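You operate a simulated robot arm through the tools that you are given. There is no shell and no other tool. Be economical: measure what you need, move in short steps, check, and stop when the job is done.

Carry out the task below with a simulated robot arm. There is one attempt and no reset: what you move stays moved.

JOB
Press the butter in the mould with the plunger and stand the mould on the white plate.
Fine: the plunger goes back in its place.

The check looks at the end state, three seconds after you hand in, the way a careful person would. Anything else that was tipped, shoved, dropped, spilled or broken makes it a failure.

ROBOT AND FRAMES
A 6-joint arm with a two-finger parallel gripper, fixed in place. Base frame: the origin is at the foot of the arm, x ahead of it, y to its left, z up; the work surface is at about z = 0.887. Readings come in m, degrees, newtons and seconds.
With the tool pointing down near the work surface it reaches from about 0.24 to 0.64 m from the base axis. Its first joint turns from -66.0 to 66.0 degrees. Payload 2.7 kg.
The tool frame sits at the grasp point between the pads (the TCP): z along the fingers, y along the line on which they close. The tips reach 0.023 m beyond it. The gripper opens to 0.094 m. The fingers are 0.038 m wide and 0.01 m thick; the gripper's body (0.054 by 0.096 m) begins 0.039 m behind the TCP.
Orientation is told as [roll, pitch, yaw] about the base's x, y, z axes, in that order, counted from this pose: with the fingers straight down and closing along the base's y, the tool's x points along the base's -x, its y along +y and its z along -z.

CONTROLS
- The arm moves only by the tool arm_command. Its arguments are lists of equal length, an entry for each row: "xyz": the shift along the tool's x, y, z in m, a list of three; "dr": the turn, a rotation vector about the tool's x, y, z in degrees, a list of three; "jaw": the gripper command, from -1 (fully open) to 1 (shut), values between in proportion. In form: {"xyz": [[tx, ty, tz], ...], "dr": [[ax, ay, az], ...], "jaw": [jaw, ...]}. A call has 1 to 20 rows; each row is the pose to reach, as a shift and turn from the pose commanded when the call began, along the tool's axes at that moment. Each row takes 0.2 s and may step no farther than 0.05 m and 8.6 degrees from the row before; otherwise, or with a gripper value out of range, the whole call is refused. A pose out of reach is approached as far as the arm can. The call stops where the force on the tool passes 40 N (or 10 N more than at its start, if that is more) or the arm is blocked; 0.2 s more then pass. The fingers move at their own pace (about 0.045 m/s each) and stop on an object; they squeeze with about 29 N. The grip force told is the motor's: it shows also when the fingers shut on nothing. Time passes only in rows, and 0.2 s behind the last, so rows that repeat a pose let the fingers close. It gives the time, the measured TCP pose, the force on the tool (base axes), the opening and the grip force at its end, in the units of the frame above (readings bear some noise), and new pictures: "show" is both (left out), scene, wrist or none.
- Cameras (640 x 400 px; columns grow to the right, rows downward): "scene" is fixed at [0.101, -0.4514, 1.392]; the picture's right is [0.52, -0.85, 0.00], its down [-0.54, -0.33, -0.77] and it looks along [0.66, 0.40, -0.63] (base axes); focal length 239 px, centre (320, 200). "wrist" rides on the gripper at [0.086, 0.016, -0.075] in the tool frame; the picture's right is [-0.18, 0.98, 0.00], its down [-0.58, -0.11, -0.81] and it looks along [-0.79, -0.15, 0.59] (tool axes); focal length 243 px, centre (320, 200). There is no depth. A picture from a camera that has moved, and an enlarged one, comes with that camera's place and axes in the base frame and with its lens. The place of the scene camera against the robot may be out by one fixed shift of up to 0.012 m in any direction.
- inspect(camera, box): a new picture of the part [left, top, right, bottom] of that camera's present view, enlarged. It takes no simulated time.
- finish_job(): hands the job in; it is judged then, once.

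Go step by step. Nothing tells you positions but the pictures and the camera data: compare them with the known pose of the tool, close in by small moves and look again before you grip or let go. The budget is 120 turns and 200 pictures, counting those below and the enlarged ones. Unless the task says otherwise, let go and move clear before handing in, and close with one line.

The tools are called after "Request:" as name(argument=value, ...) on one line, values as JSON. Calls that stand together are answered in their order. arm_command: Moves the arm, as the interface text tells. Its arguments: {"type":"object","properties":{"xyz":{"type":"array"},"dr":{"type":"array"},"jaw":{"type":"array"},"show":{"type":"string","enum":["both","scene","wrist","none"]}},"required":["xyz","dr","jaw"]} The other tools are called the same way: inspect (camera, box) takes an enlarged picture of a part of a camera's view; finish_job () hands the job in.

At the start:

```text
t: 0.0
position: [0.426, -0.1165, 1.2298]
ee_rot: [0.0, -0.2, 0.0]
contact_force: [0.3, 0.1, -0.7]
finger_gap: 0.094
finger_force: 0.1
```

scene: 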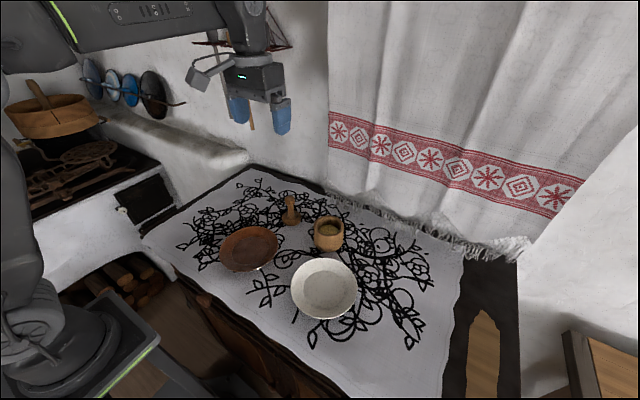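
wrist: 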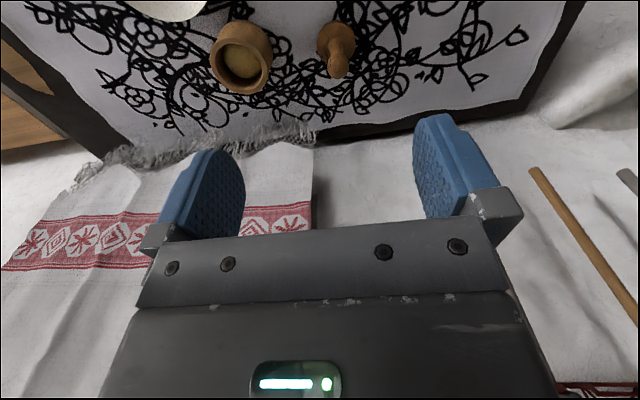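

I see a white plate, a brown plate, a mould holding butter, and a plunger standing beside it. I'll enlarge both views before moving.

Request:
inspect(camera="scene", box=[200, 170, 400, 330])

Request:
inspect(camera="wrist", box=[160, 0, 420, 140])

Request:
inspect(camera="scene", box=[260, 180, 360, 260])

```text
2.50 times, centred on (300, 250) of scene
camera zoom: at [0.101, -0.4514, 1.392], right [0.52, -0.85, 0.0], down [-0.54, -0.33, -0.77], along [0.66, 0.4, -0.63], focal length 596 px, centre (370, 75)
```

zoom: 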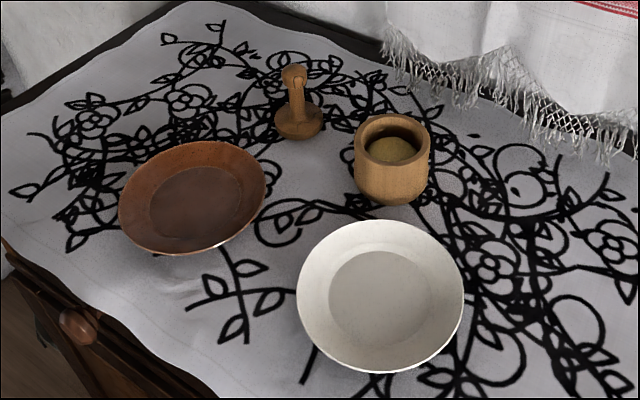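

```text
2.46 times, centred on (290, 70) of wrist
camera zoom: at [0.3387, -0.1008, 1.3046], right [0.18, 0.98, 0.0], down [0.58, -0.11, 0.81], along [0.79, -0.15, -0.59], focal length 597 px, centre (394, 520)
```

zoom: 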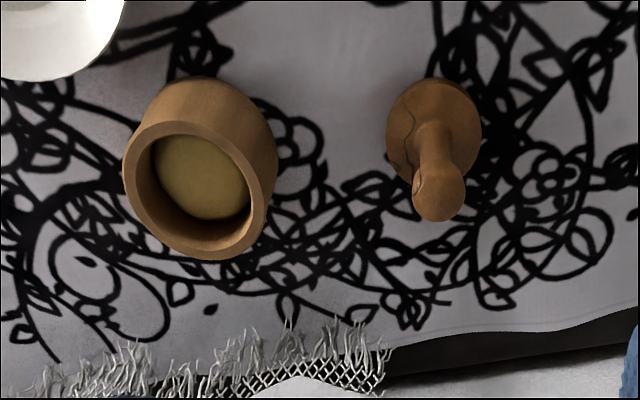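

```text
5.00 times, centred on (310, 220) of scene
camera zoom: at [0.101, -0.4514, 1.392], right [0.52, -0.85, 0.0], down [-0.54, -0.33, -0.77], along [0.66, 0.4, -0.63], focal length 1193 px, centre (370, 100)
```

zoom: 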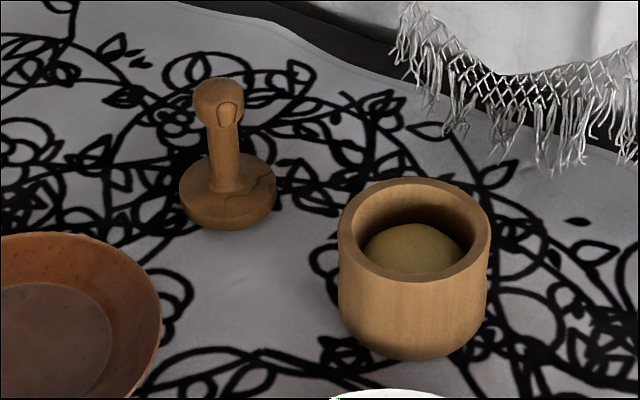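

The plunger is at about (0.487, -0.105) and roughly 0.1 m tall. The mould is near (0.477, -0.238), about 0.078 m wide, and the white plate is near (0.35, -0.30). I'll move above the plunger knob and look again.

Request:
arm_command(xyz=[[-0.015, 0.003, 0.04], [-0.03, 0.006, 0.08], [-0.045, 0.009, 0.12], [-0.061, 0.0115, 0.16], [-0.061, 0.0115, 0.16]], dr=[[0, 0, 0], [0, 0, 0], [0, 0, 0], [0, 0, 0], [0, 0, 0]], jaw=[-1, -1, -1, -1, -1])

```text
t: 1.2
position: [0.4858, -0.1045, 1.069]
ee_rot: [0.0, -0.1, -0.1]
contact_force: [-0.2, -0.1, -0.1]
finger_gap: 0.094
finger_force: 0.0
camera wrist: at [0.3997, -0.0888, 1.1442], right [0.18, 0.98, 0.0], down [0.58, -0.11, 0.81], along [0.79, -0.15, -0.59], focal length 243 px, centre (320, 200)
```

scene: 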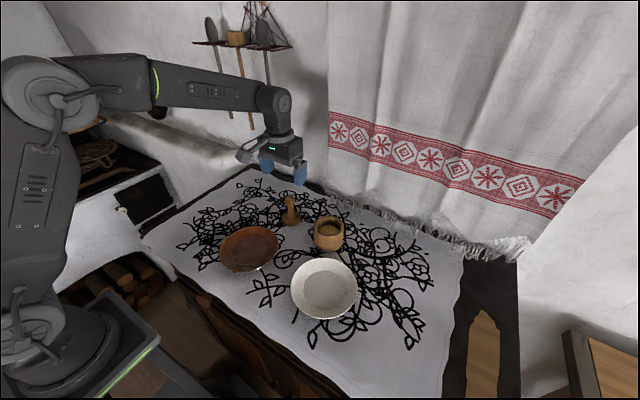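
wrist: 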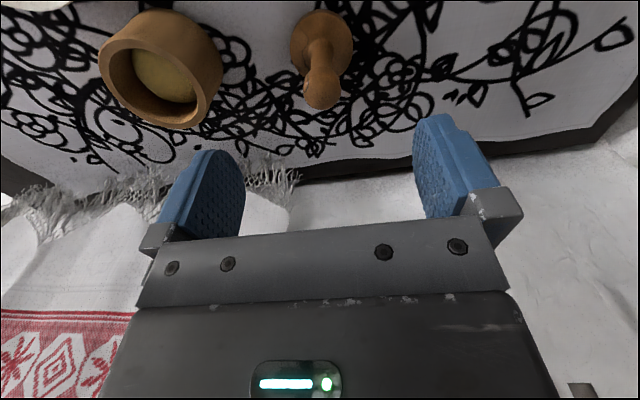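

The plunger axis comes out at (0.485, -0.104), almost directly under the tool, with the knob centre at about z 0.98. I'll go down around the knob without closing.

Request:
arm_command(xyz=[[0, 0.001, 0.03], [0, 0.001, 0.06], [0, 0.001, 0.08], [0, 0.001, 0.093], [0, 0.001, 0.093]], dr=[[0, 0, 0], [0, 0, 0], [0, 0, 0], [0, 0, 0], [0, 0, 0]], jaw=[-0.5, -0.4, -0.3, -0.3, -0.3])

Request:
inspect(camera="scene", box=[240, 150, 360, 260])

```text
t: 2.4
position: [0.4849, -0.1043, 0.9762]
ee_rot: [0.0, -0.1, 0.1]
contact_force: [-0.5, -0.1, 0.0]
finger_gap: 0.0613
finger_force: 0.1
camera wrist: at [0.3985, -0.0886, 1.0519], right [0.18, 0.98, 0.0], down [0.58, -0.11, 0.81], along [0.79, -0.15, -0.59], focal length 243 px, centre (320, 200)
```

scene: 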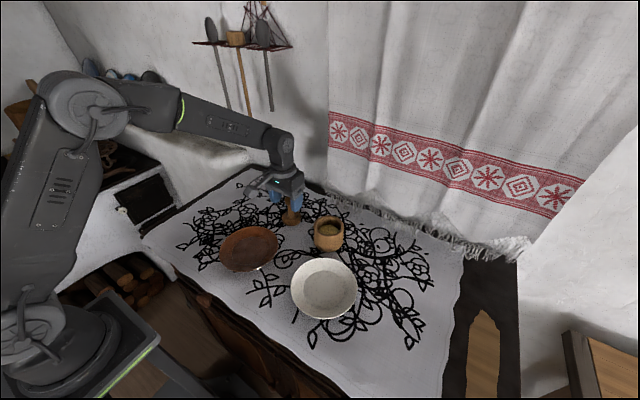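
wrist: 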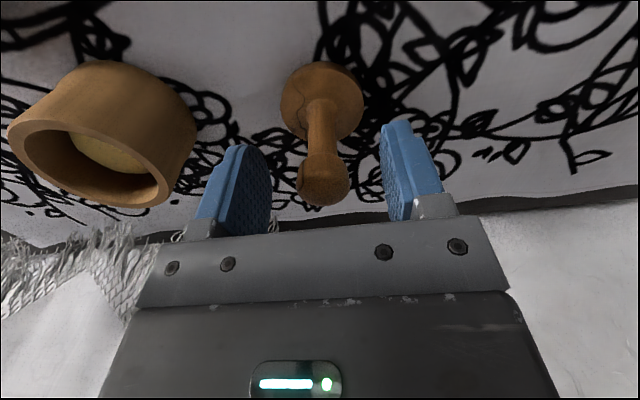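

```text
3.64 times, centred on (300, 205) of scene
camera zoom: at [0.101, -0.4514, 1.392], right [0.52, -0.85, 0.0], down [-0.54, -0.33, -0.77], along [0.66, 0.4, -0.63], focal length 868 px, centre (393, 182)
```

zoom: 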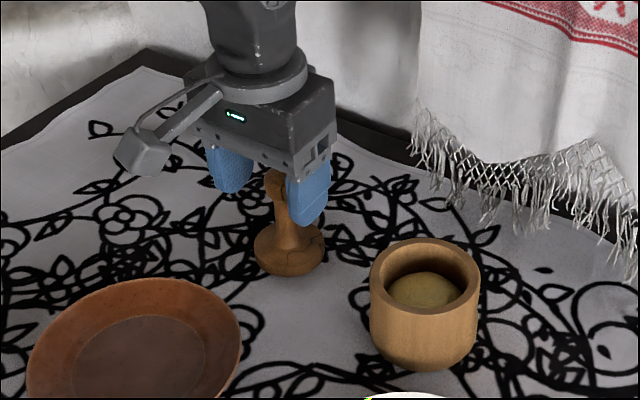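

The knob is centred between the pads at TCP height. I'll close on it.

Request:
arm_command(xyz=[[0.001, 0.001, 0.003], [0.001, 0.001, 0.003], [0.001, 0.001, 0.003], [0.001, 0.001, 0.003], [0.001, 0.001, 0.003], [0.001, 0.001, 0.003]], dr=[[0, 0, 0], [0, 0, 0], [0, 0, 0], [0, 0, 0], [0, 0, 0], [0, 0, 0]], jaw=[-0.3, 0.2, 0.6, 1, 1, 1])

```text
t: 3.8
position: [0.4846, -0.1029, 0.9734]
ee_rot: [0.1, -0.1, 0.0]
contact_force: [0.4, 0.0, 0.2]
finger_gap: 0.0288
finger_force: 28.7
camera wrist: at [0.3977, -0.0877, 1.049], right [0.18, 0.98, 0.0], down [0.58, -0.11, 0.81], along [0.79, -0.15, -0.59], focal length 243 px, centre (320, 200)
```

scene: 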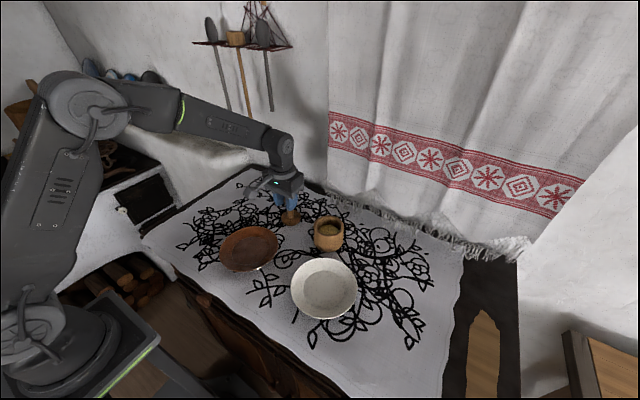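
wrist: 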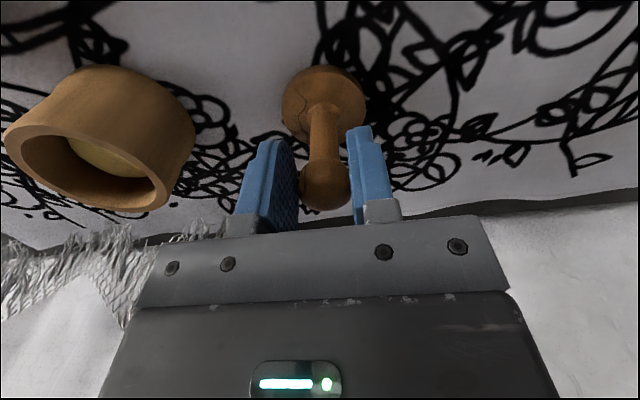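

I'm holding the knob with the pads 0.029 m apart, and its home pose is TCP (0.4846, -0.1029, 0.9734). I'll lift it and move over the mould, staying above the rim.

Request:
arm_command(xyz=[[0, 0, -0.02], [0, 0, -0.05], [0, 0, -0.08], [0, 0, -0.11], [0.002, -0.035, -0.11], [0.005, -0.07, -0.11], [0.007, -0.105, -0.11], [0.009, -0.136, -0.11], [0.009, -0.136, -0.11]], dr=[[0, 0, 0], [0, 0, 0], [0, 0, 0], [0, 0, 0], [0, 0, 0], [0, 0, 0], [0, 0, 0], [0, 0, 0], [0, 0, 0]], jaw=[1, 1, 1, 1, 1, 1, 1, 1, 1])

Request:
inspect(camera="scene", box=[280, 170, 380, 260])

Request:
inspect(camera="wrist", box=[220, 0, 440, 220])

```text
t: 5.8
position: [0.4766, -0.2398, 1.0855]
ee_rot: [0.1, -0.1, 0.0]
contact_force: [-0.1, -0.4, -1.4]
finger_gap: 0.0288
finger_force: 29.2
camera wrist: at [0.3905, -0.2239, 1.1591], right [0.18, 0.98, 0.0], down [0.58, -0.11, 0.81], along [0.79, -0.15, -0.59], focal length 243 px, centre (320, 200)
```

scene: 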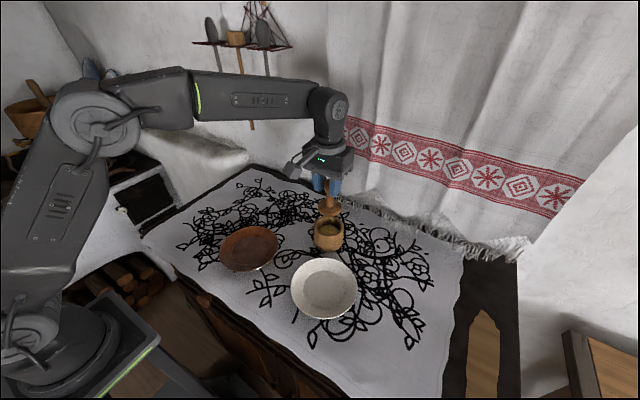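
wrist: 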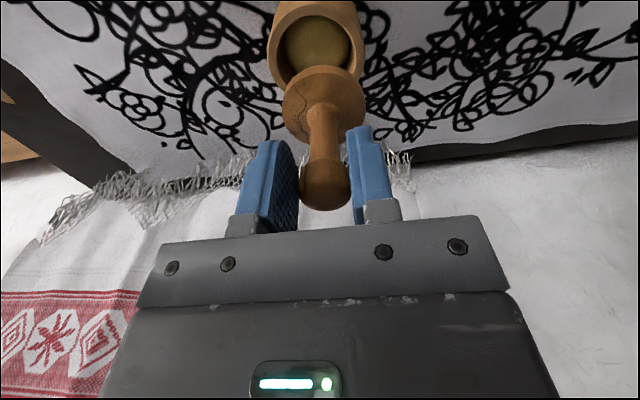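

```text
4.44 times, centred on (330, 215) of scene
camera zoom: at [0.101, -0.4514, 1.392], right [0.52, -0.85, 0.0], down [-0.54, -0.33, -0.77], along [0.66, 0.4, -0.63], focal length 1060 px, centre (276, 133)
```

zoom: 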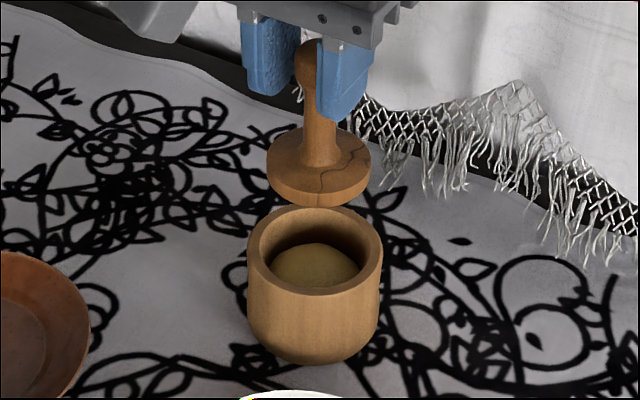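

```text
1.82 times, centred on (330, 110) of wrist
camera zoom: at [0.3905, -0.2239, 1.1591], right [0.18, 0.98, 0.0], down [0.58, -0.11, 0.81], along [0.79, -0.15, -0.59], focal length 441 px, centre (302, 364)
```

zoom: 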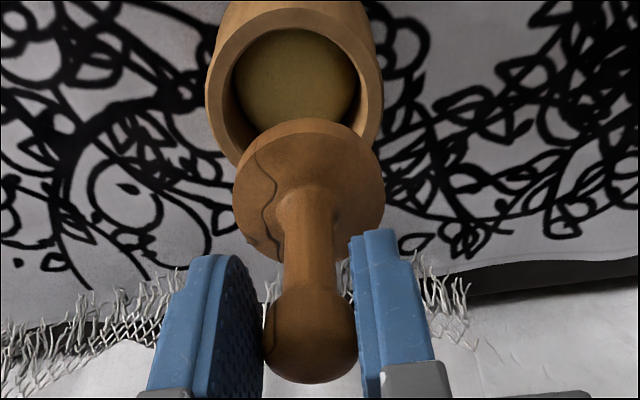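

The plunger hangs straight. The mould axis looks a few millimetres nearer the base and further right, so I'll shift that way, lower to just above the rim and compare again.

Request:
arm_command(xyz=[[0.005, -0.003, 0.01], [0.005, -0.003, 0.028], [0.005, -0.003, 0.028]], dr=[[0, 0, 0], [0, 0, 0], [0, 0, 0]], jaw=[1, 1, 1], show="none")

Request:
inspect(camera="scene", box=[290, 190, 370, 260])

Request:
inspect(camera="wrist", box=[240, 20, 420, 140])

```text
t: 6.6
position: [0.4721, -0.2415, 1.0558]
ee_rot: [0.0, -0.1, 0.0]
contact_force: [-0.3, -0.3, -0.2]
finger_gap: 0.029
finger_force: 29.0
```

```text
5.71 times, centred on (330, 225) of scene
camera zoom: at [0.101, -0.4514, 1.392], right [0.52, -0.85, 0.0], down [-0.54, -0.33, -0.77], along [0.66, 0.4, -0.63], focal length 1363 px, centre (263, 57)
```

zoom: 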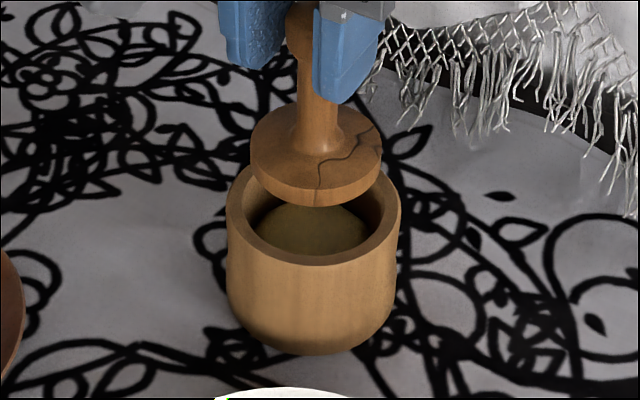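

```text
3.33 times, centred on (330, 80) of wrist
camera zoom: at [0.3861, -0.2259, 1.1313], right [0.18, 0.98, 0.0], down [0.58, -0.11, 0.81], along [0.79, -0.15, -0.59], focal length 809 px, centre (287, 600)
```

zoom: 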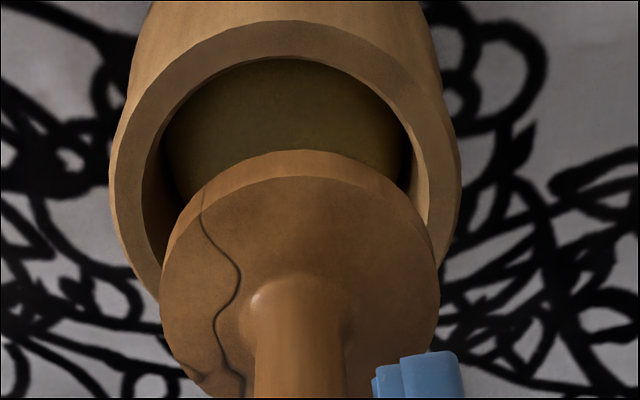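

Both views agree that the plunger is about 5 mm too far in x and 2 mm too far left. I'll correct that, lower slightly and check again.

Request:
arm_command(xyz=[[0.005, -0.0023, 0.0], [0.005, -0.0023, 0.008], [0.005, -0.0023, 0.008]], dr=[[0, 0, 0], [0, 0, 0], [0, 0, 0]], jaw=[1, 1, 1], show="none")

Request:
inspect(camera="scene", box=[290, 190, 370, 260])

Request:
inspect(camera="wrist", box=[240, 20, 420, 140])

```text
t: 7.4
position: [0.4662, -0.2446, 1.0472]
ee_rot: [0.0, -0.1, 0.0]
contact_force: [-1.2, 0.9, -0.4]
finger_gap: 0.029
finger_force: 29.0
```

```text
5.71 times, centred on (330, 225) of scene
camera zoom: at [0.101, -0.4514, 1.392], right [0.52, -0.85, 0.0], down [-0.54, -0.33, -0.77], along [0.66, 0.4, -0.63], focal length 1363 px, centre (263, 57)
```

zoom: 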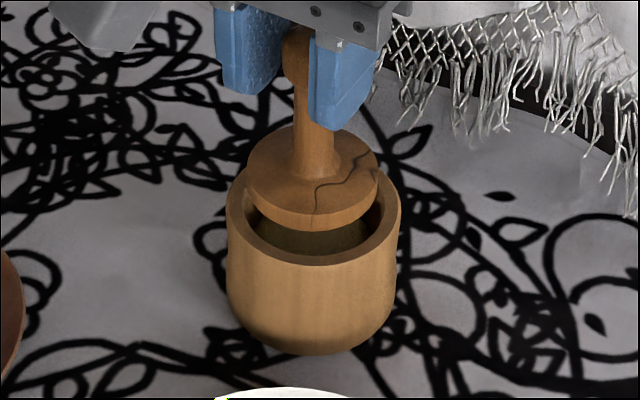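

```text
3.33 times, centred on (330, 80) of wrist
camera zoom: at [0.3798, -0.228, 1.1226], right [0.18, 0.98, 0.0], down [0.58, -0.11, 0.81], along [0.79, -0.15, -0.59], focal length 809 px, centre (287, 600)
```

zoom: 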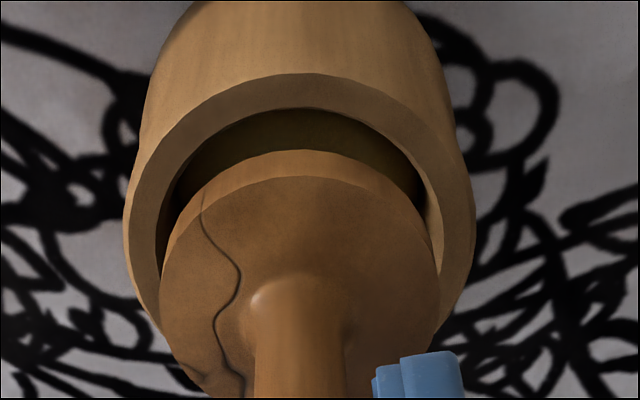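

The plunger is now centred over the bore in both views. I'll lower it into the mouth and watch the force.

Request:
arm_command(xyz=[[-0.0005, 0, 0.005], [-0.0005, 0, 0.01], [-0.0005, 0, 0.015], [-0.0005, 0, 0.02], [-0.0005, 0, 0.02]], dr=[[0, 0, 0], [0, 0, 0], [0, 0, 0], [0, 0, 0], [0, 0, 0]], jaw=[1, 1, 1, 1, 1], show="none")

Request:
inspect(camera="scene", box=[290, 190, 370, 260])

Request:
inspect(camera="wrist", box=[240, 20, 420, 140])

```text
t: 8.6
position: [0.4671, -0.244, 1.0282]
ee_rot: [0.1, -0.1, 0.0]
contact_force: [0.3, 0.2, -0.7]
finger_gap: 0.029
finger_force: 28.9
```

```text
5.71 times, centred on (330, 225) of scene
camera zoom: at [0.1011, -0.4514, 1.392], right [0.52, -0.85, 0.0], down [-0.54, -0.33, -0.77], along [0.66, 0.4, -0.63], focal length 1363 px, centre (263, 57)
```

zoom: 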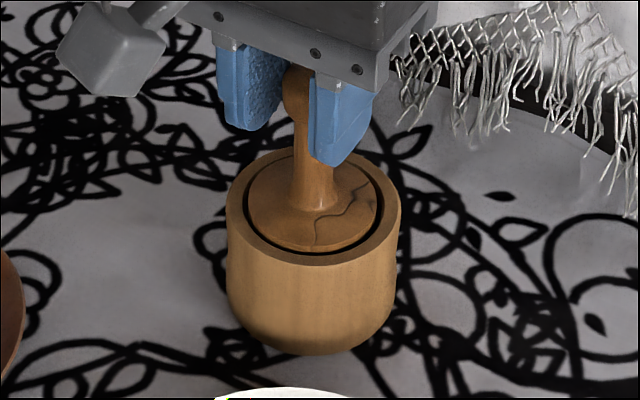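

```text
3.33 times, centred on (330, 80) of wrist
camera zoom: at [0.3803, -0.2282, 1.1025], right [0.18, 0.98, 0.0], down [0.58, -0.11, 0.81], along [0.79, -0.15, -0.59], focal length 809 px, centre (287, 600)
```

zoom: 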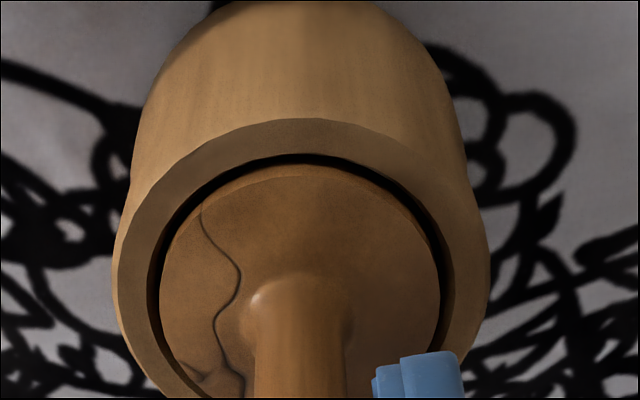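

The disc is inside the bore and well centred. I'll press slowly until the butter pushes back.

Request:
arm_command(xyz=[[0, 0, 0.003], [0, 0, 0.006], [0, 0, 0.009], [0, 0, 0.012], [0, 0, 0.014], [0, 0, 0.016], [0, 0, 0.018], [0, 0, 0.02]], dr=[[0, 0, 0], [0, 0, 0], [0, 0, 0], [0, 0, 0], [0, 0, 0], [0, 0, 0], [0, 0, 0], [0, 0, 0]], jaw=[1, 1, 1, 1, 1, 1, 1, 1], show="none")

Request:
inspect(camera="scene", box=[290, 190, 370, 260])

```text
t: 10.4
position: [0.4673, -0.2458, 1.0068]
ee_rot: [0.1, -0.2, 0.0]
contact_force: [-0.1, -0.2, -0.5]
finger_gap: 0.0289
finger_force: 28.9
```

```text
5.71 times, centred on (330, 225) of scene
camera zoom: at [0.1011, -0.4514, 1.392], right [0.52, -0.85, 0.0], down [-0.54, -0.33, -0.77], along [0.66, 0.4, -0.63], focal length 1363 px, centre (263, 57)
```

zoom: 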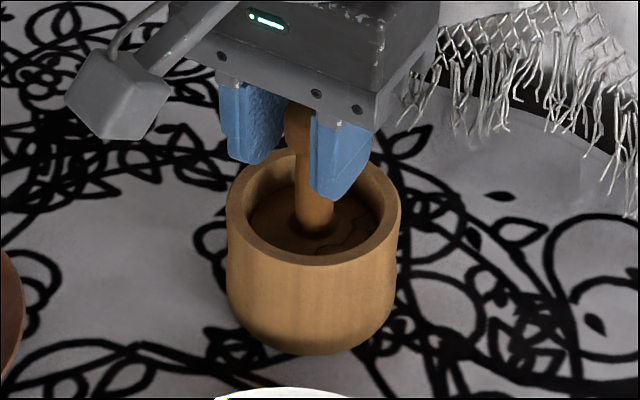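

There's no resistance yet, with the disc bottom at about z 0.92. I'll keep going down gently.

Request:
arm_command(xyz=[[0, 0, 0.002], [0, 0, 0.004], [0, 0, 0.006], [0, 0, 0.008], [0, 0, 0.01]], dr=[[0, 0, 0], [0, 0, 0], [0, 0, 0], [0, 0, 0], [0, 0, 0]], jaw=[1, 1, 1, 1, 1], show="none")

Request:
inspect(camera="scene", box=[290, 190, 370, 260])

```text
t: 11.6
position: [0.4674, -0.2438, 1.0003]
ee_rot: [-0.1, -0.2, 0.0]
contact_force: [-3.7, 1.9, 10.8]
finger_gap: 0.029
finger_force: 29.3
```

```text
5.71 times, centred on (330, 225) of scene
camera zoom: at [0.1008, -0.4512, 1.3921], right [0.52, -0.85, 0.0], down [-0.54, -0.33, -0.77], along [0.66, 0.4, -0.63], focal length 1363 px, centre (263, 57)
```

zoom: 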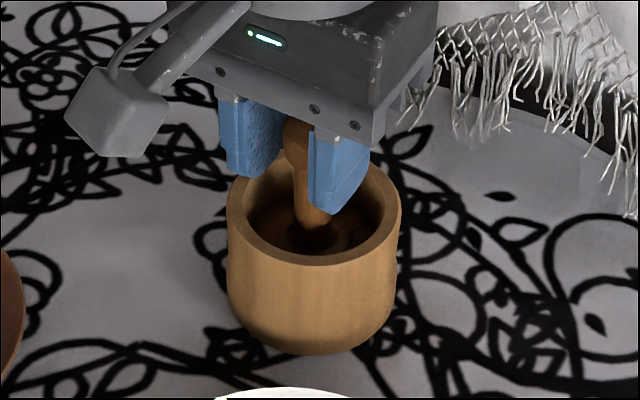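

Contact is made at about 11 N. I'll press harder in small steps.

Request:
arm_command(xyz=[[0, 0, 0.002], [0, 0, 0.004], [0, 0, 0.006], [0, 0, 0.006]], dr=[[0, 0, 0], [0, 0, 0], [0, 0, 0], [0, 0, 0]], jaw=[1, 1, 1, 1])

Request:
inspect(camera="scene", box=[290, 190, 370, 260])

```text
t: 12.6
position: [0.4678, -0.2435, 0.994]
ee_rot: [-0.1, -0.3, 0.0]
contact_force: [3.8, 1.0, 21.7]
finger_gap: 0.0293
finger_force: 29.1
camera wrist: at [0.3804, -0.2284, 1.0679], right [0.18, 0.98, 0.0], down [0.58, -0.11, 0.81], along [0.8, -0.15, -0.59], focal length 243 px, centre (320, 200)
```

scene: 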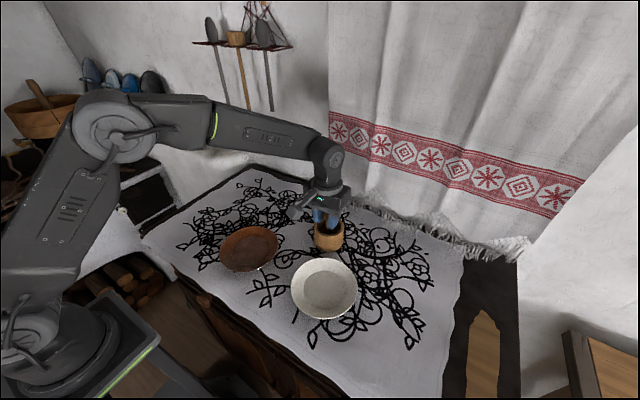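
wrist: 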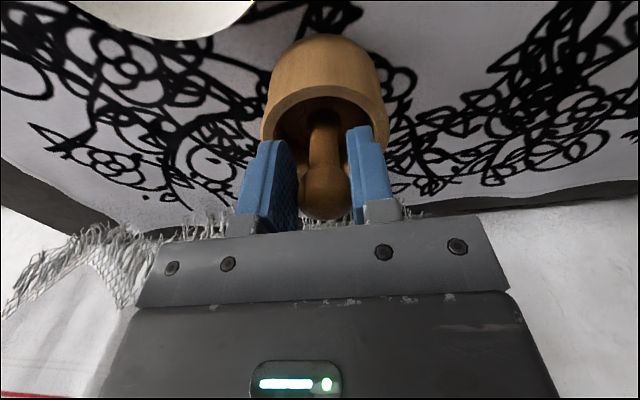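

```text
5.71 times, centred on (330, 225) of scene
camera zoom: at [0.1008, -0.4512, 1.3921], right [0.52, -0.85, 0.0], down [-0.54, -0.33, -0.77], along [0.66, 0.4, -0.63], focal length 1363 px, centre (263, 57)
```

zoom: 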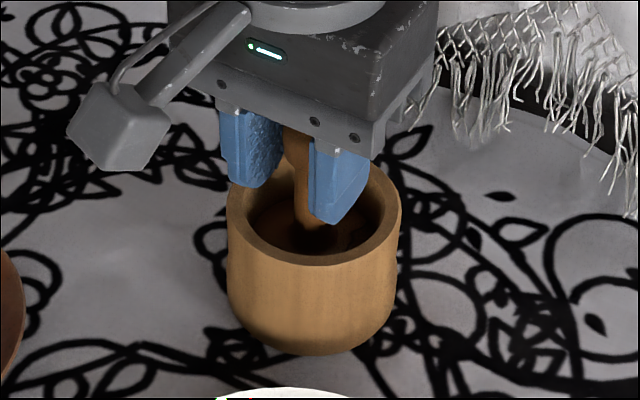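

The force is 22 N and the disc is still moving down a little. I'll keep pressing until it firms up.

Request:
arm_command(xyz=[[0, 0, 0.002], [0, 0, 0.004], [0, 0, 0.006], [0, 0, 0.008], [0, 0, 0.008]], dr=[[0, 0, 0], [0, 0, 0], [0, 0, 0], [0, 0, 0], [0, 0, 0]], jaw=[1, 1, 1, 1, 1])

Request:
inspect(camera="wrist", box=[230, 20, 410, 230])

```text
t: 13.2
position: [0.4671, -0.245, 0.9922]
ee_rot: [-0.3, -0.5, 0.1]
contact_force: [-1.7, 2.3, 5.8]
finger_gap: 0.0288
finger_force: 28.8
stopped in row 3: the force on the tool passed its limit (the readings are from after the stop); the commanded pose is now the measured one
camera wrist: at [0.3806, -0.2286, 1.0675], right [0.18, 0.98, 0.0], down [0.57, -0.11, 0.81], along [0.8, -0.15, -0.58], focal length 243 px, centre (320, 200)
```

scene: 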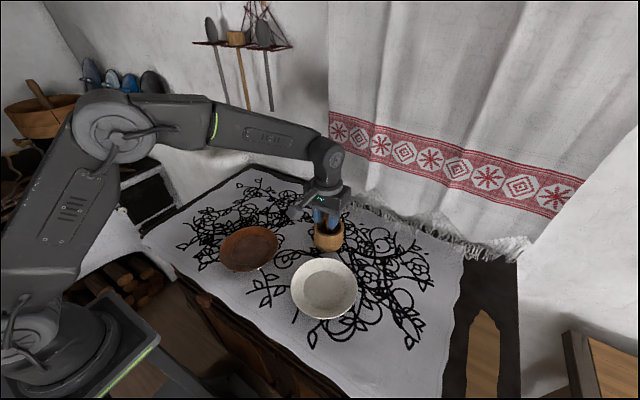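
wrist: 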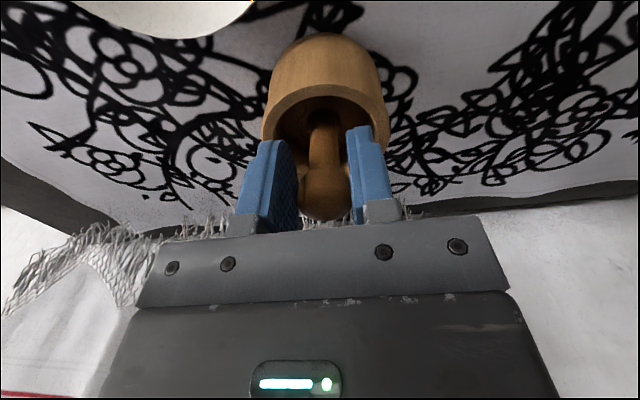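

```text
1.90 times, centred on (320, 125) of wrist
camera zoom: at [0.3806, -0.2286, 1.0675], right [0.18, 0.98, 0.0], down [0.57, -0.11, 0.81], along [0.8, -0.15, -0.58], focal length 462 px, centre (320, 343)
```

zoom: 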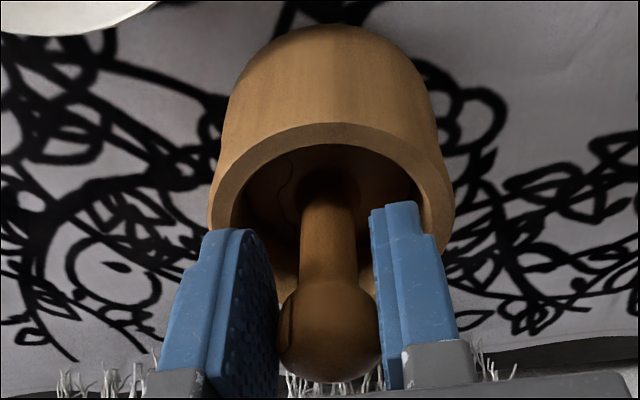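

The press went past 40 N, so the butter has firmed up. I'll lift straight out and look at it.

Request:
arm_command(xyz=[[0, 0, -0.01], [0, 0, -0.025], [0, 0, -0.045], [0, 0, -0.065], [0, 0, -0.085], [0, 0.03, -0.1], [0, 0.06, -0.1], [0, 0.06, -0.1]], dr=[[0, 0, 0], [0, 0, 0], [0, 0, 0], [0, 0, 0], [0, 0, 0], [0, 0, 0], [0, 0, 0], [0, 0, 0]], jaw=[1, 1, 1, 1, 1, 1, 1, 1])

Request:
inspect(camera="scene", box=[270, 170, 370, 260])

Request:
inspect(camera="wrist", box=[180, 0, 420, 220])

```text
t: 15.1
position: [0.4658, -0.1844, 1.0937]
ee_rot: [-0.3, -0.5, 0.0]
contact_force: [0.1, 0.1, -0.6]
finger_gap: 0.029
finger_force: 29.1
camera wrist: at [0.3792, -0.1686, 1.168], right [0.18, 0.98, 0.0], down [0.57, -0.11, 0.81], along [0.8, -0.15, -0.58], focal length 243 px, centre (320, 200)
```

scene: 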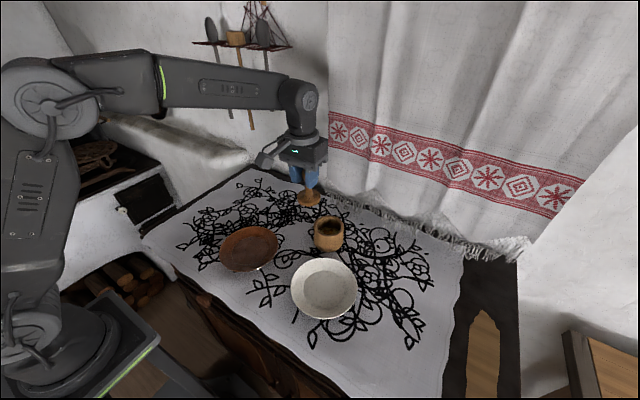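
wrist: 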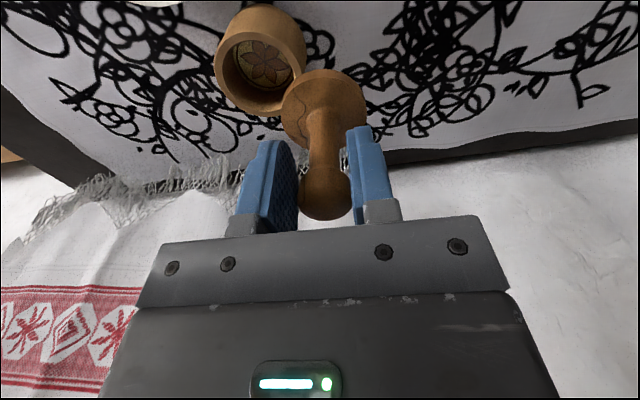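

```text
4.44 times, centred on (320, 215) of scene
camera zoom: at [0.1011, -0.4514, 1.392], right [0.52, -0.85, 0.0], down [-0.54, -0.33, -0.77], along [0.66, 0.4, -0.63], focal length 1060 px, centre (320, 133)
```

zoom: 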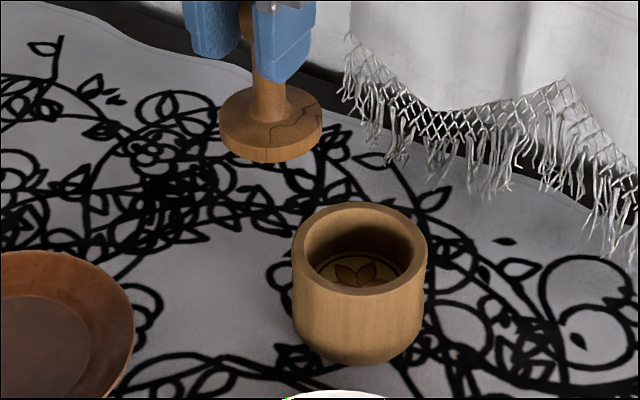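

```text
1.82 times, centred on (300, 110) of wrist
camera zoom: at [0.3792, -0.1686, 1.168], right [0.18, 0.98, 0.0], down [0.57, -0.11, 0.81], along [0.8, -0.15, -0.58], focal length 441 px, centre (356, 364)
```

zoom: 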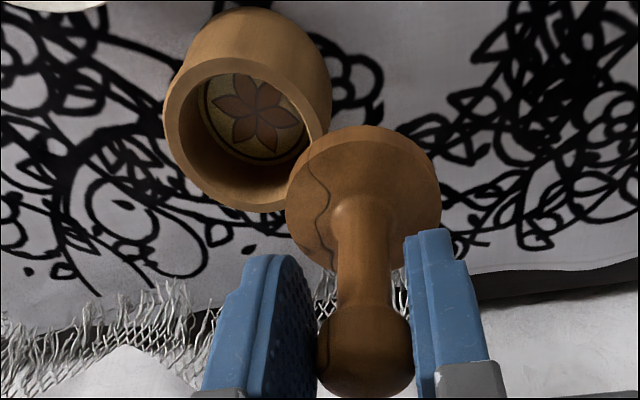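

The butter now carries a clean flower stamp, so the press worked. I'll take the plunger back over its home spot.

Request:
arm_command(xyz=[[-0.006, 0.03, 0], [-0.012, 0.055, 0], [-0.0188, 0.0815, 0], [-0.0188, 0.0815, 0.04], [-0.0188, 0.0815, 0.08], [-0.0188, 0.0815, 0.106], [-0.0188, 0.0815, 0.106]], dr=[[-0.3, 0.5, 0], [-0.3, 0.5, 0], [-0.3, 0.5, 0], [-0.3, 0.5, 0], [-0.3, 0.5, 0], [-0.3, 0.5, 0], [-0.3, 0.5, 0]], jaw=[1, 1, 1, 1, 1, 1, 1])

Request:
inspect(camera="scene", box=[260, 180, 360, 260])

```text
t: 16.6
position: [0.487, -0.104, 0.9849]
ee_rot: [0.1, 0.0, 0.0]
contact_force: [-0.3, 0.0, -1.1]
finger_gap: 0.0291
finger_force: 29.0
camera wrist: at [0.4, -0.0878, 1.0606], right [0.18, 0.98, 0.0], down [0.58, -0.11, 0.81], along [0.79, -0.15, -0.59], focal length 243 px, centre (320, 200)
```

scene: 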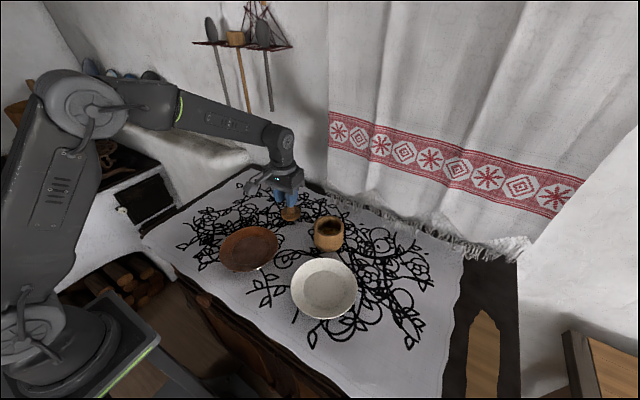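
wrist: 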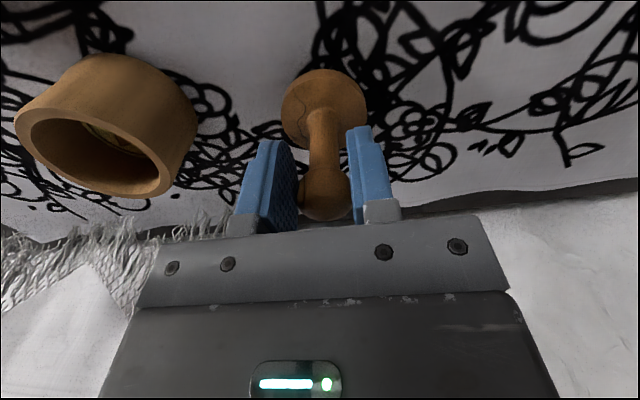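

```text
5.00 times, centred on (310, 220) of scene
camera zoom: at [0.1011, -0.4514, 1.392], right [0.52, -0.85, 0.0], down [-0.54, -0.33, -0.77], along [0.66, 0.4, -0.63], focal length 1193 px, centre (370, 100)
```

zoom: 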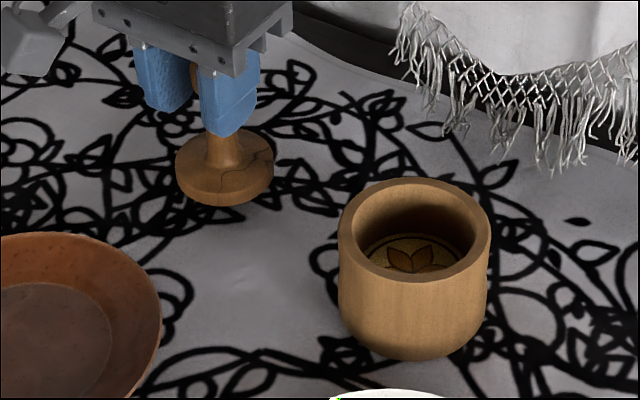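

It's hovering about 15 mm above home. I'll trim 2 mm and lower in small steps until it touches.

Request:
arm_command(xyz=[[0.002, 0.001, 0.003], [0.002, 0.001, 0.006], [0.002, 0.001, 0.009], [0.002, 0.001, 0.0115], [0.002, 0.001, 0.0115]], dr=[[0, 0, 0], [0, 0, 0], [0, 0, 0], [0, 0, 0], [0, 0, 0]], jaw=[1, 1, 1, 1, 1], show="none")

Request:
inspect(camera="scene", box=[260, 180, 360, 260])

```text
t: 17.9
position: [0.4847, -0.1022, 0.9731]
ee_rot: [0.1, 0.0, 0.0]
contact_force: [-0.4, -0.7, -1.0]
finger_gap: 0.0288
finger_force: 29.0
```

```text
5.00 times, centred on (310, 220) of scene
camera zoom: at [0.1011, -0.4514, 1.392], right [0.52, -0.85, 0.0], down [-0.54, -0.33, -0.77], along [0.66, 0.4, -0.63], focal length 1193 px, centre (370, 100)
```

zoom: 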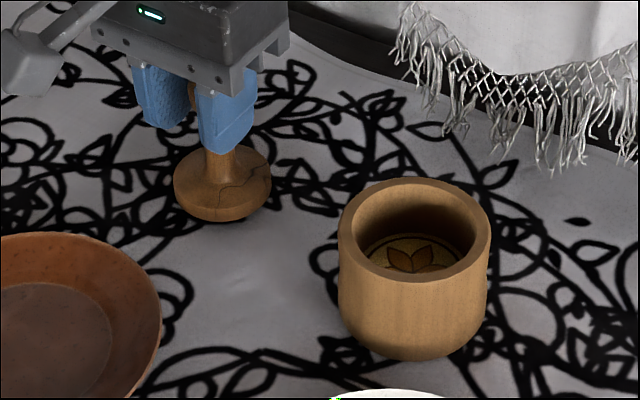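

The disc is still some 5 mm above the cloth and about 3.5 mm left of where it stood in this view. I'll correct that and continue down.

Request:
arm_command(xyz=[[-0.0015, -0.003, 0.0], [-0.0015, -0.003, 0.0015], [-0.0015, -0.003, 0.003], [-0.0015, -0.003, 0.0045], [-0.0015, -0.003, 0.0045]], dr=[[0, 0, 0], [0, 0, 0], [0, 0, 0], [0, 0, 0], [0, 0, 0]], jaw=[1, 1, 1, 1, 1], show="none")

Request:
inspect(camera="scene", box=[260, 180, 360, 260])

```text
t: 19.1
position: [0.4853, -0.1053, 0.9687]
ee_rot: [0.1, 0.0, 0.1]
contact_force: [0.6, 0.0, 0.1]
finger_gap: 0.0291
finger_force: 28.5
```

```text
5.00 times, centred on (310, 220) of scene
camera zoom: at [0.1011, -0.4514, 1.392], right [0.52, -0.85, 0.0], down [-0.54, -0.33, -0.77], along [0.66, 0.4, -0.63], focal length 1193 px, centre (370, 100)
```

zoom: 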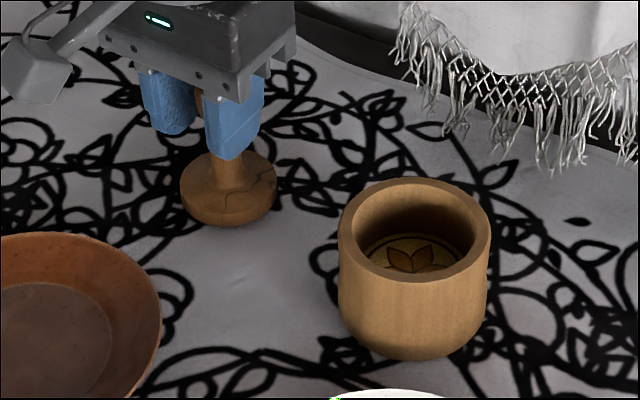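

The columns match the original picture now, with a couple of millimetres left to go.

Request:
arm_command(xyz=[[0, 0, 0.001], [0, 0, 0.002], [0, 0, 0.003], [0, 0, 0.003]], dr=[[0, 0, 0], [0, 0, 0], [0, 0, 0], [0, 0, 0]], jaw=[1, 1, 1, 1], show="none")

Request:
inspect(camera="scene", box=[260, 180, 360, 260])

```text
t: 20.1
position: [0.4857, -0.1052, 0.9679]
ee_rot: [0.1, -0.1, 0.0]
contact_force: [-0.7, 1.7, 9.1]
finger_gap: 0.0288
finger_force: 29.1
```

```text
5.00 times, centred on (310, 220) of scene
camera zoom: at [0.1009, -0.4513, 1.392], right [0.52, -0.85, 0.0], down [-0.54, -0.33, -0.77], along [0.66, 0.4, -0.63], focal length 1193 px, centre (370, 100)
```

zoom: 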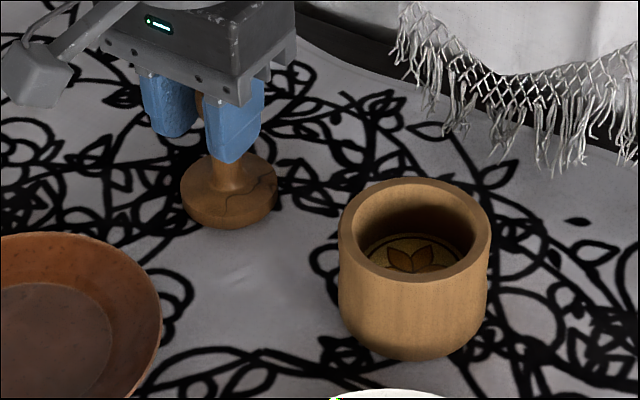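

It's standing on the cloth with 9 N of contact. I'll ease off a millimetre, open the fingers and check before rising.

Request:
arm_command(xyz=[[0, 0, -0.001], [0, 0, -0.001], [0, 0, -0.001], [0, 0, -0.001], [0, 0, -0.001]], dr=[[0, 0, 0], [0, 0, 0], [0, 0, 0], [0, 0, 0], [0, 0, 0]], jaw=[1, 0.3, 0, -0.3, -0.3])

Request:
inspect(camera="scene", box=[260, 180, 360, 260])

```text
t: 21.2
position: [0.4863, -0.1051, 0.968]
ee_rot: [0.1, 0.0, -0.1]
contact_force: [0.3, -0.7, -0.9]
finger_gap: 0.0609
finger_force: 0.0
camera wrist: at [0.3994, -0.0898, 1.0429], right [0.18, 0.98, 0.0], down [0.58, -0.11, 0.81], along [0.79, -0.15, -0.59], focal length 243 px, centre (320, 200)
```

scene: 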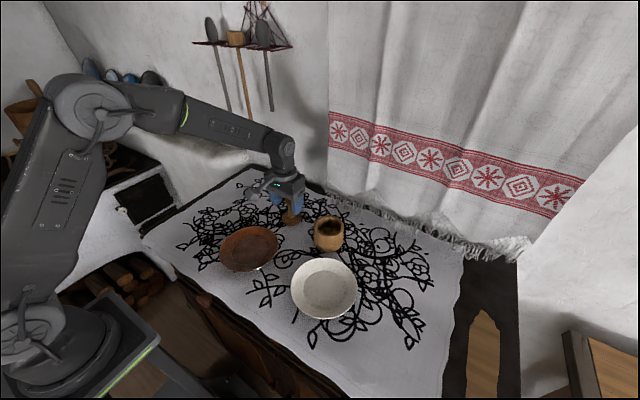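
wrist: 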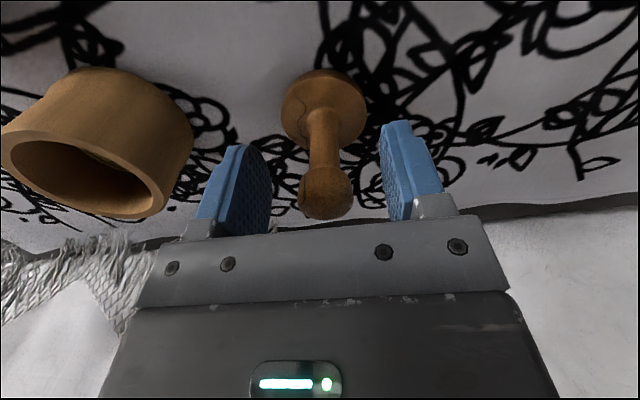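

```text
5.00 times, centred on (310, 220) of scene
camera zoom: at [0.101, -0.4514, 1.392], right [0.52, -0.85, 0.0], down [-0.54, -0.33, -0.77], along [0.66, 0.4, -0.63], focal length 1193 px, centre (370, 100)
```

zoom: 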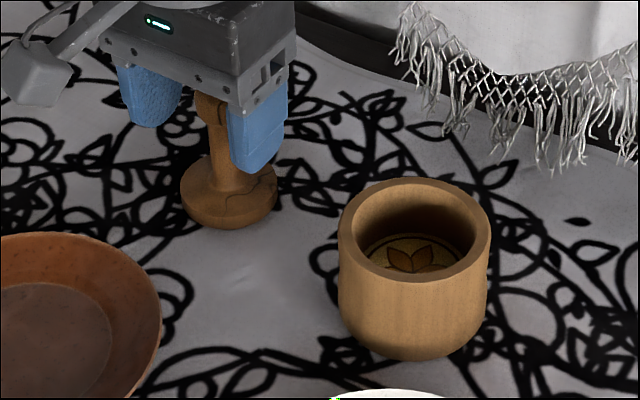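

The plunger is upright in its place. I'll rise, go over the mould with the fingers open, and check the centring.

Request:
arm_command(xyz=[[0, 0, -0.03], [0, 0, -0.07], [0, 0, -0.1], [0.006, -0.045, -0.1], [0.012, -0.09, -0.1], [0.0193, -0.139, -0.09], [0.0193, -0.139, -0.06], [0.0193, -0.139, -0.06]], dr=[[0, 0, 0], [0, 0, 0], [0, 0, 0], [0, 0, 0], [0, 0, 0], [0, 0, 0], [0, 0, 0], [0, 0, 0]], jaw=[-0.3, -0.3, -0.3, -0.6, -1, -1, -1, -1])

Request:
inspect(camera="scene", box=[260, 160, 380, 260])

Request:
inspect(camera="wrist", box=[180, 20, 480, 220])

```text
refused: row 6 steps farther than a row can; nothing moved
```

```text
4.00 times, centred on (320, 210) of scene
camera zoom: at [0.101, -0.4514, 1.392], right [0.52, -0.85, 0.0], down [-0.54, -0.33, -0.77], along [0.66, 0.4, -0.63], focal length 954 px, centre (320, 160)
```

zoom: 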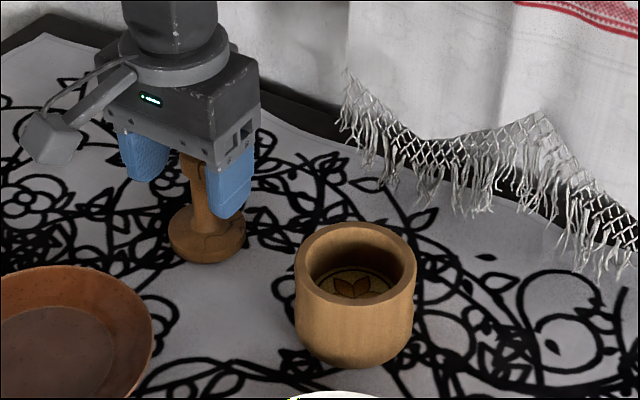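

```text
2.00 times, centred on (330, 120) of wrist
camera zoom: at [0.3994, -0.0898, 1.0429], right [0.18, 0.98, 0.0], down [0.58, -0.11, 0.81], along [0.79, -0.15, -0.59], focal length 485 px, centre (300, 360)
```

zoom: 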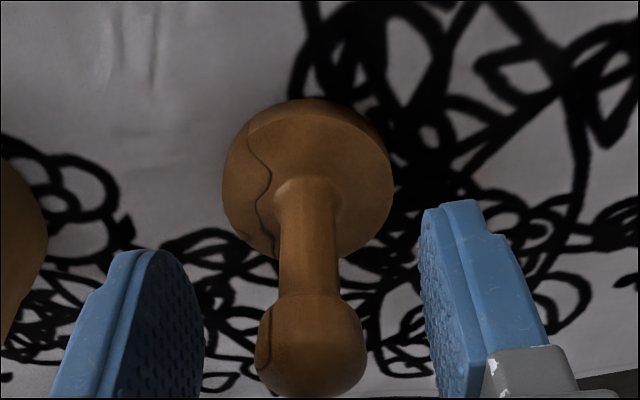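

One row was too long and the call was refused, so nothing moved. I'll send the same path with shorter rows.

Request:
arm_command(xyz=[[0, 0, -0.03], [0, 0, -0.07], [0, 0, -0.1], [0.006, -0.04, -0.1], [0.012, -0.08, -0.1], [0.017, -0.115, -0.1], [0.0193, -0.139, -0.09], [0.0193, -0.139, -0.06], [0.0193, -0.139, -0.06]], dr=[[0, 0, 0], [0, 0, 0], [0, 0, 0], [0, 0, 0], [0, 0, 0], [0, 0, 0], [0, 0, 0], [0, 0, 0], [0, 0, 0]], jaw=[-0.3, -0.3, -0.3, -0.6, -1, -1, -1, -1, -1])

Request:
inspect(camera="scene", box=[260, 160, 380, 260])

Request:
inspect(camera="wrist", box=[180, 20, 480, 220])

```text
t: 23.2
position: [0.4673, -0.2461, 1.0298]
ee_rot: [0.1, 0.1, 0.1]
contact_force: [-0.2, 0.9, -0.2]
finger_gap: 0.0939
finger_force: 0.0
camera wrist: at [0.3791, -0.2302, 1.1039], right [0.18, 0.98, 0.0], down [0.58, -0.11, 0.81], along [0.79, -0.15, -0.59], focal length 243 px, centre (320, 200)
```

scene: 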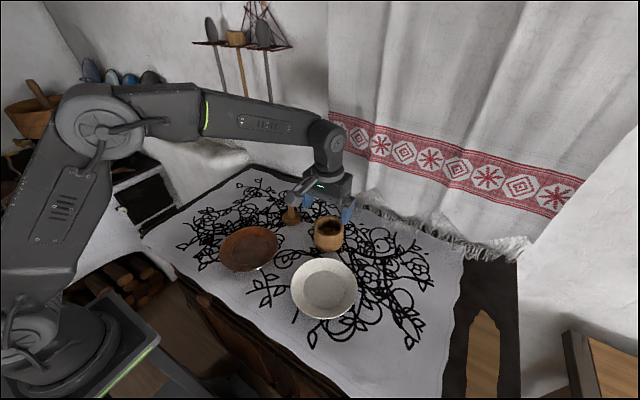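
wrist: 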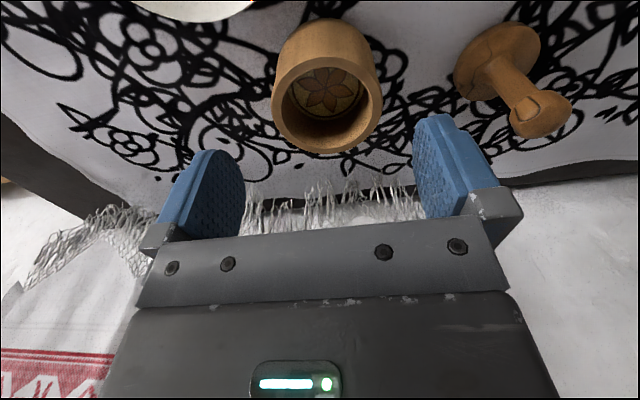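

```text
4.00 times, centred on (320, 210) of scene
camera zoom: at [0.101, -0.4514, 1.392], right [0.52, -0.85, 0.0], down [-0.54, -0.33, -0.77], along [0.66, 0.4, -0.63], focal length 954 px, centre (320, 160)
```

zoom: 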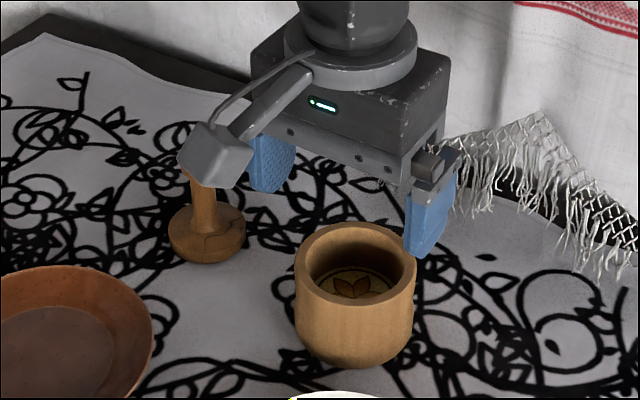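

```text
2.00 times, centred on (330, 120) of wrist
camera zoom: at [0.3791, -0.2302, 1.1039], right [0.18, 0.98, 0.0], down [0.58, -0.11, 0.81], along [0.79, -0.15, -0.59], focal length 485 px, centre (300, 360)
```

zoom: 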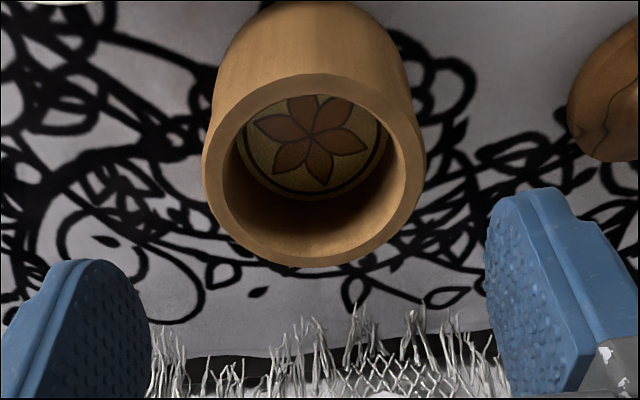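

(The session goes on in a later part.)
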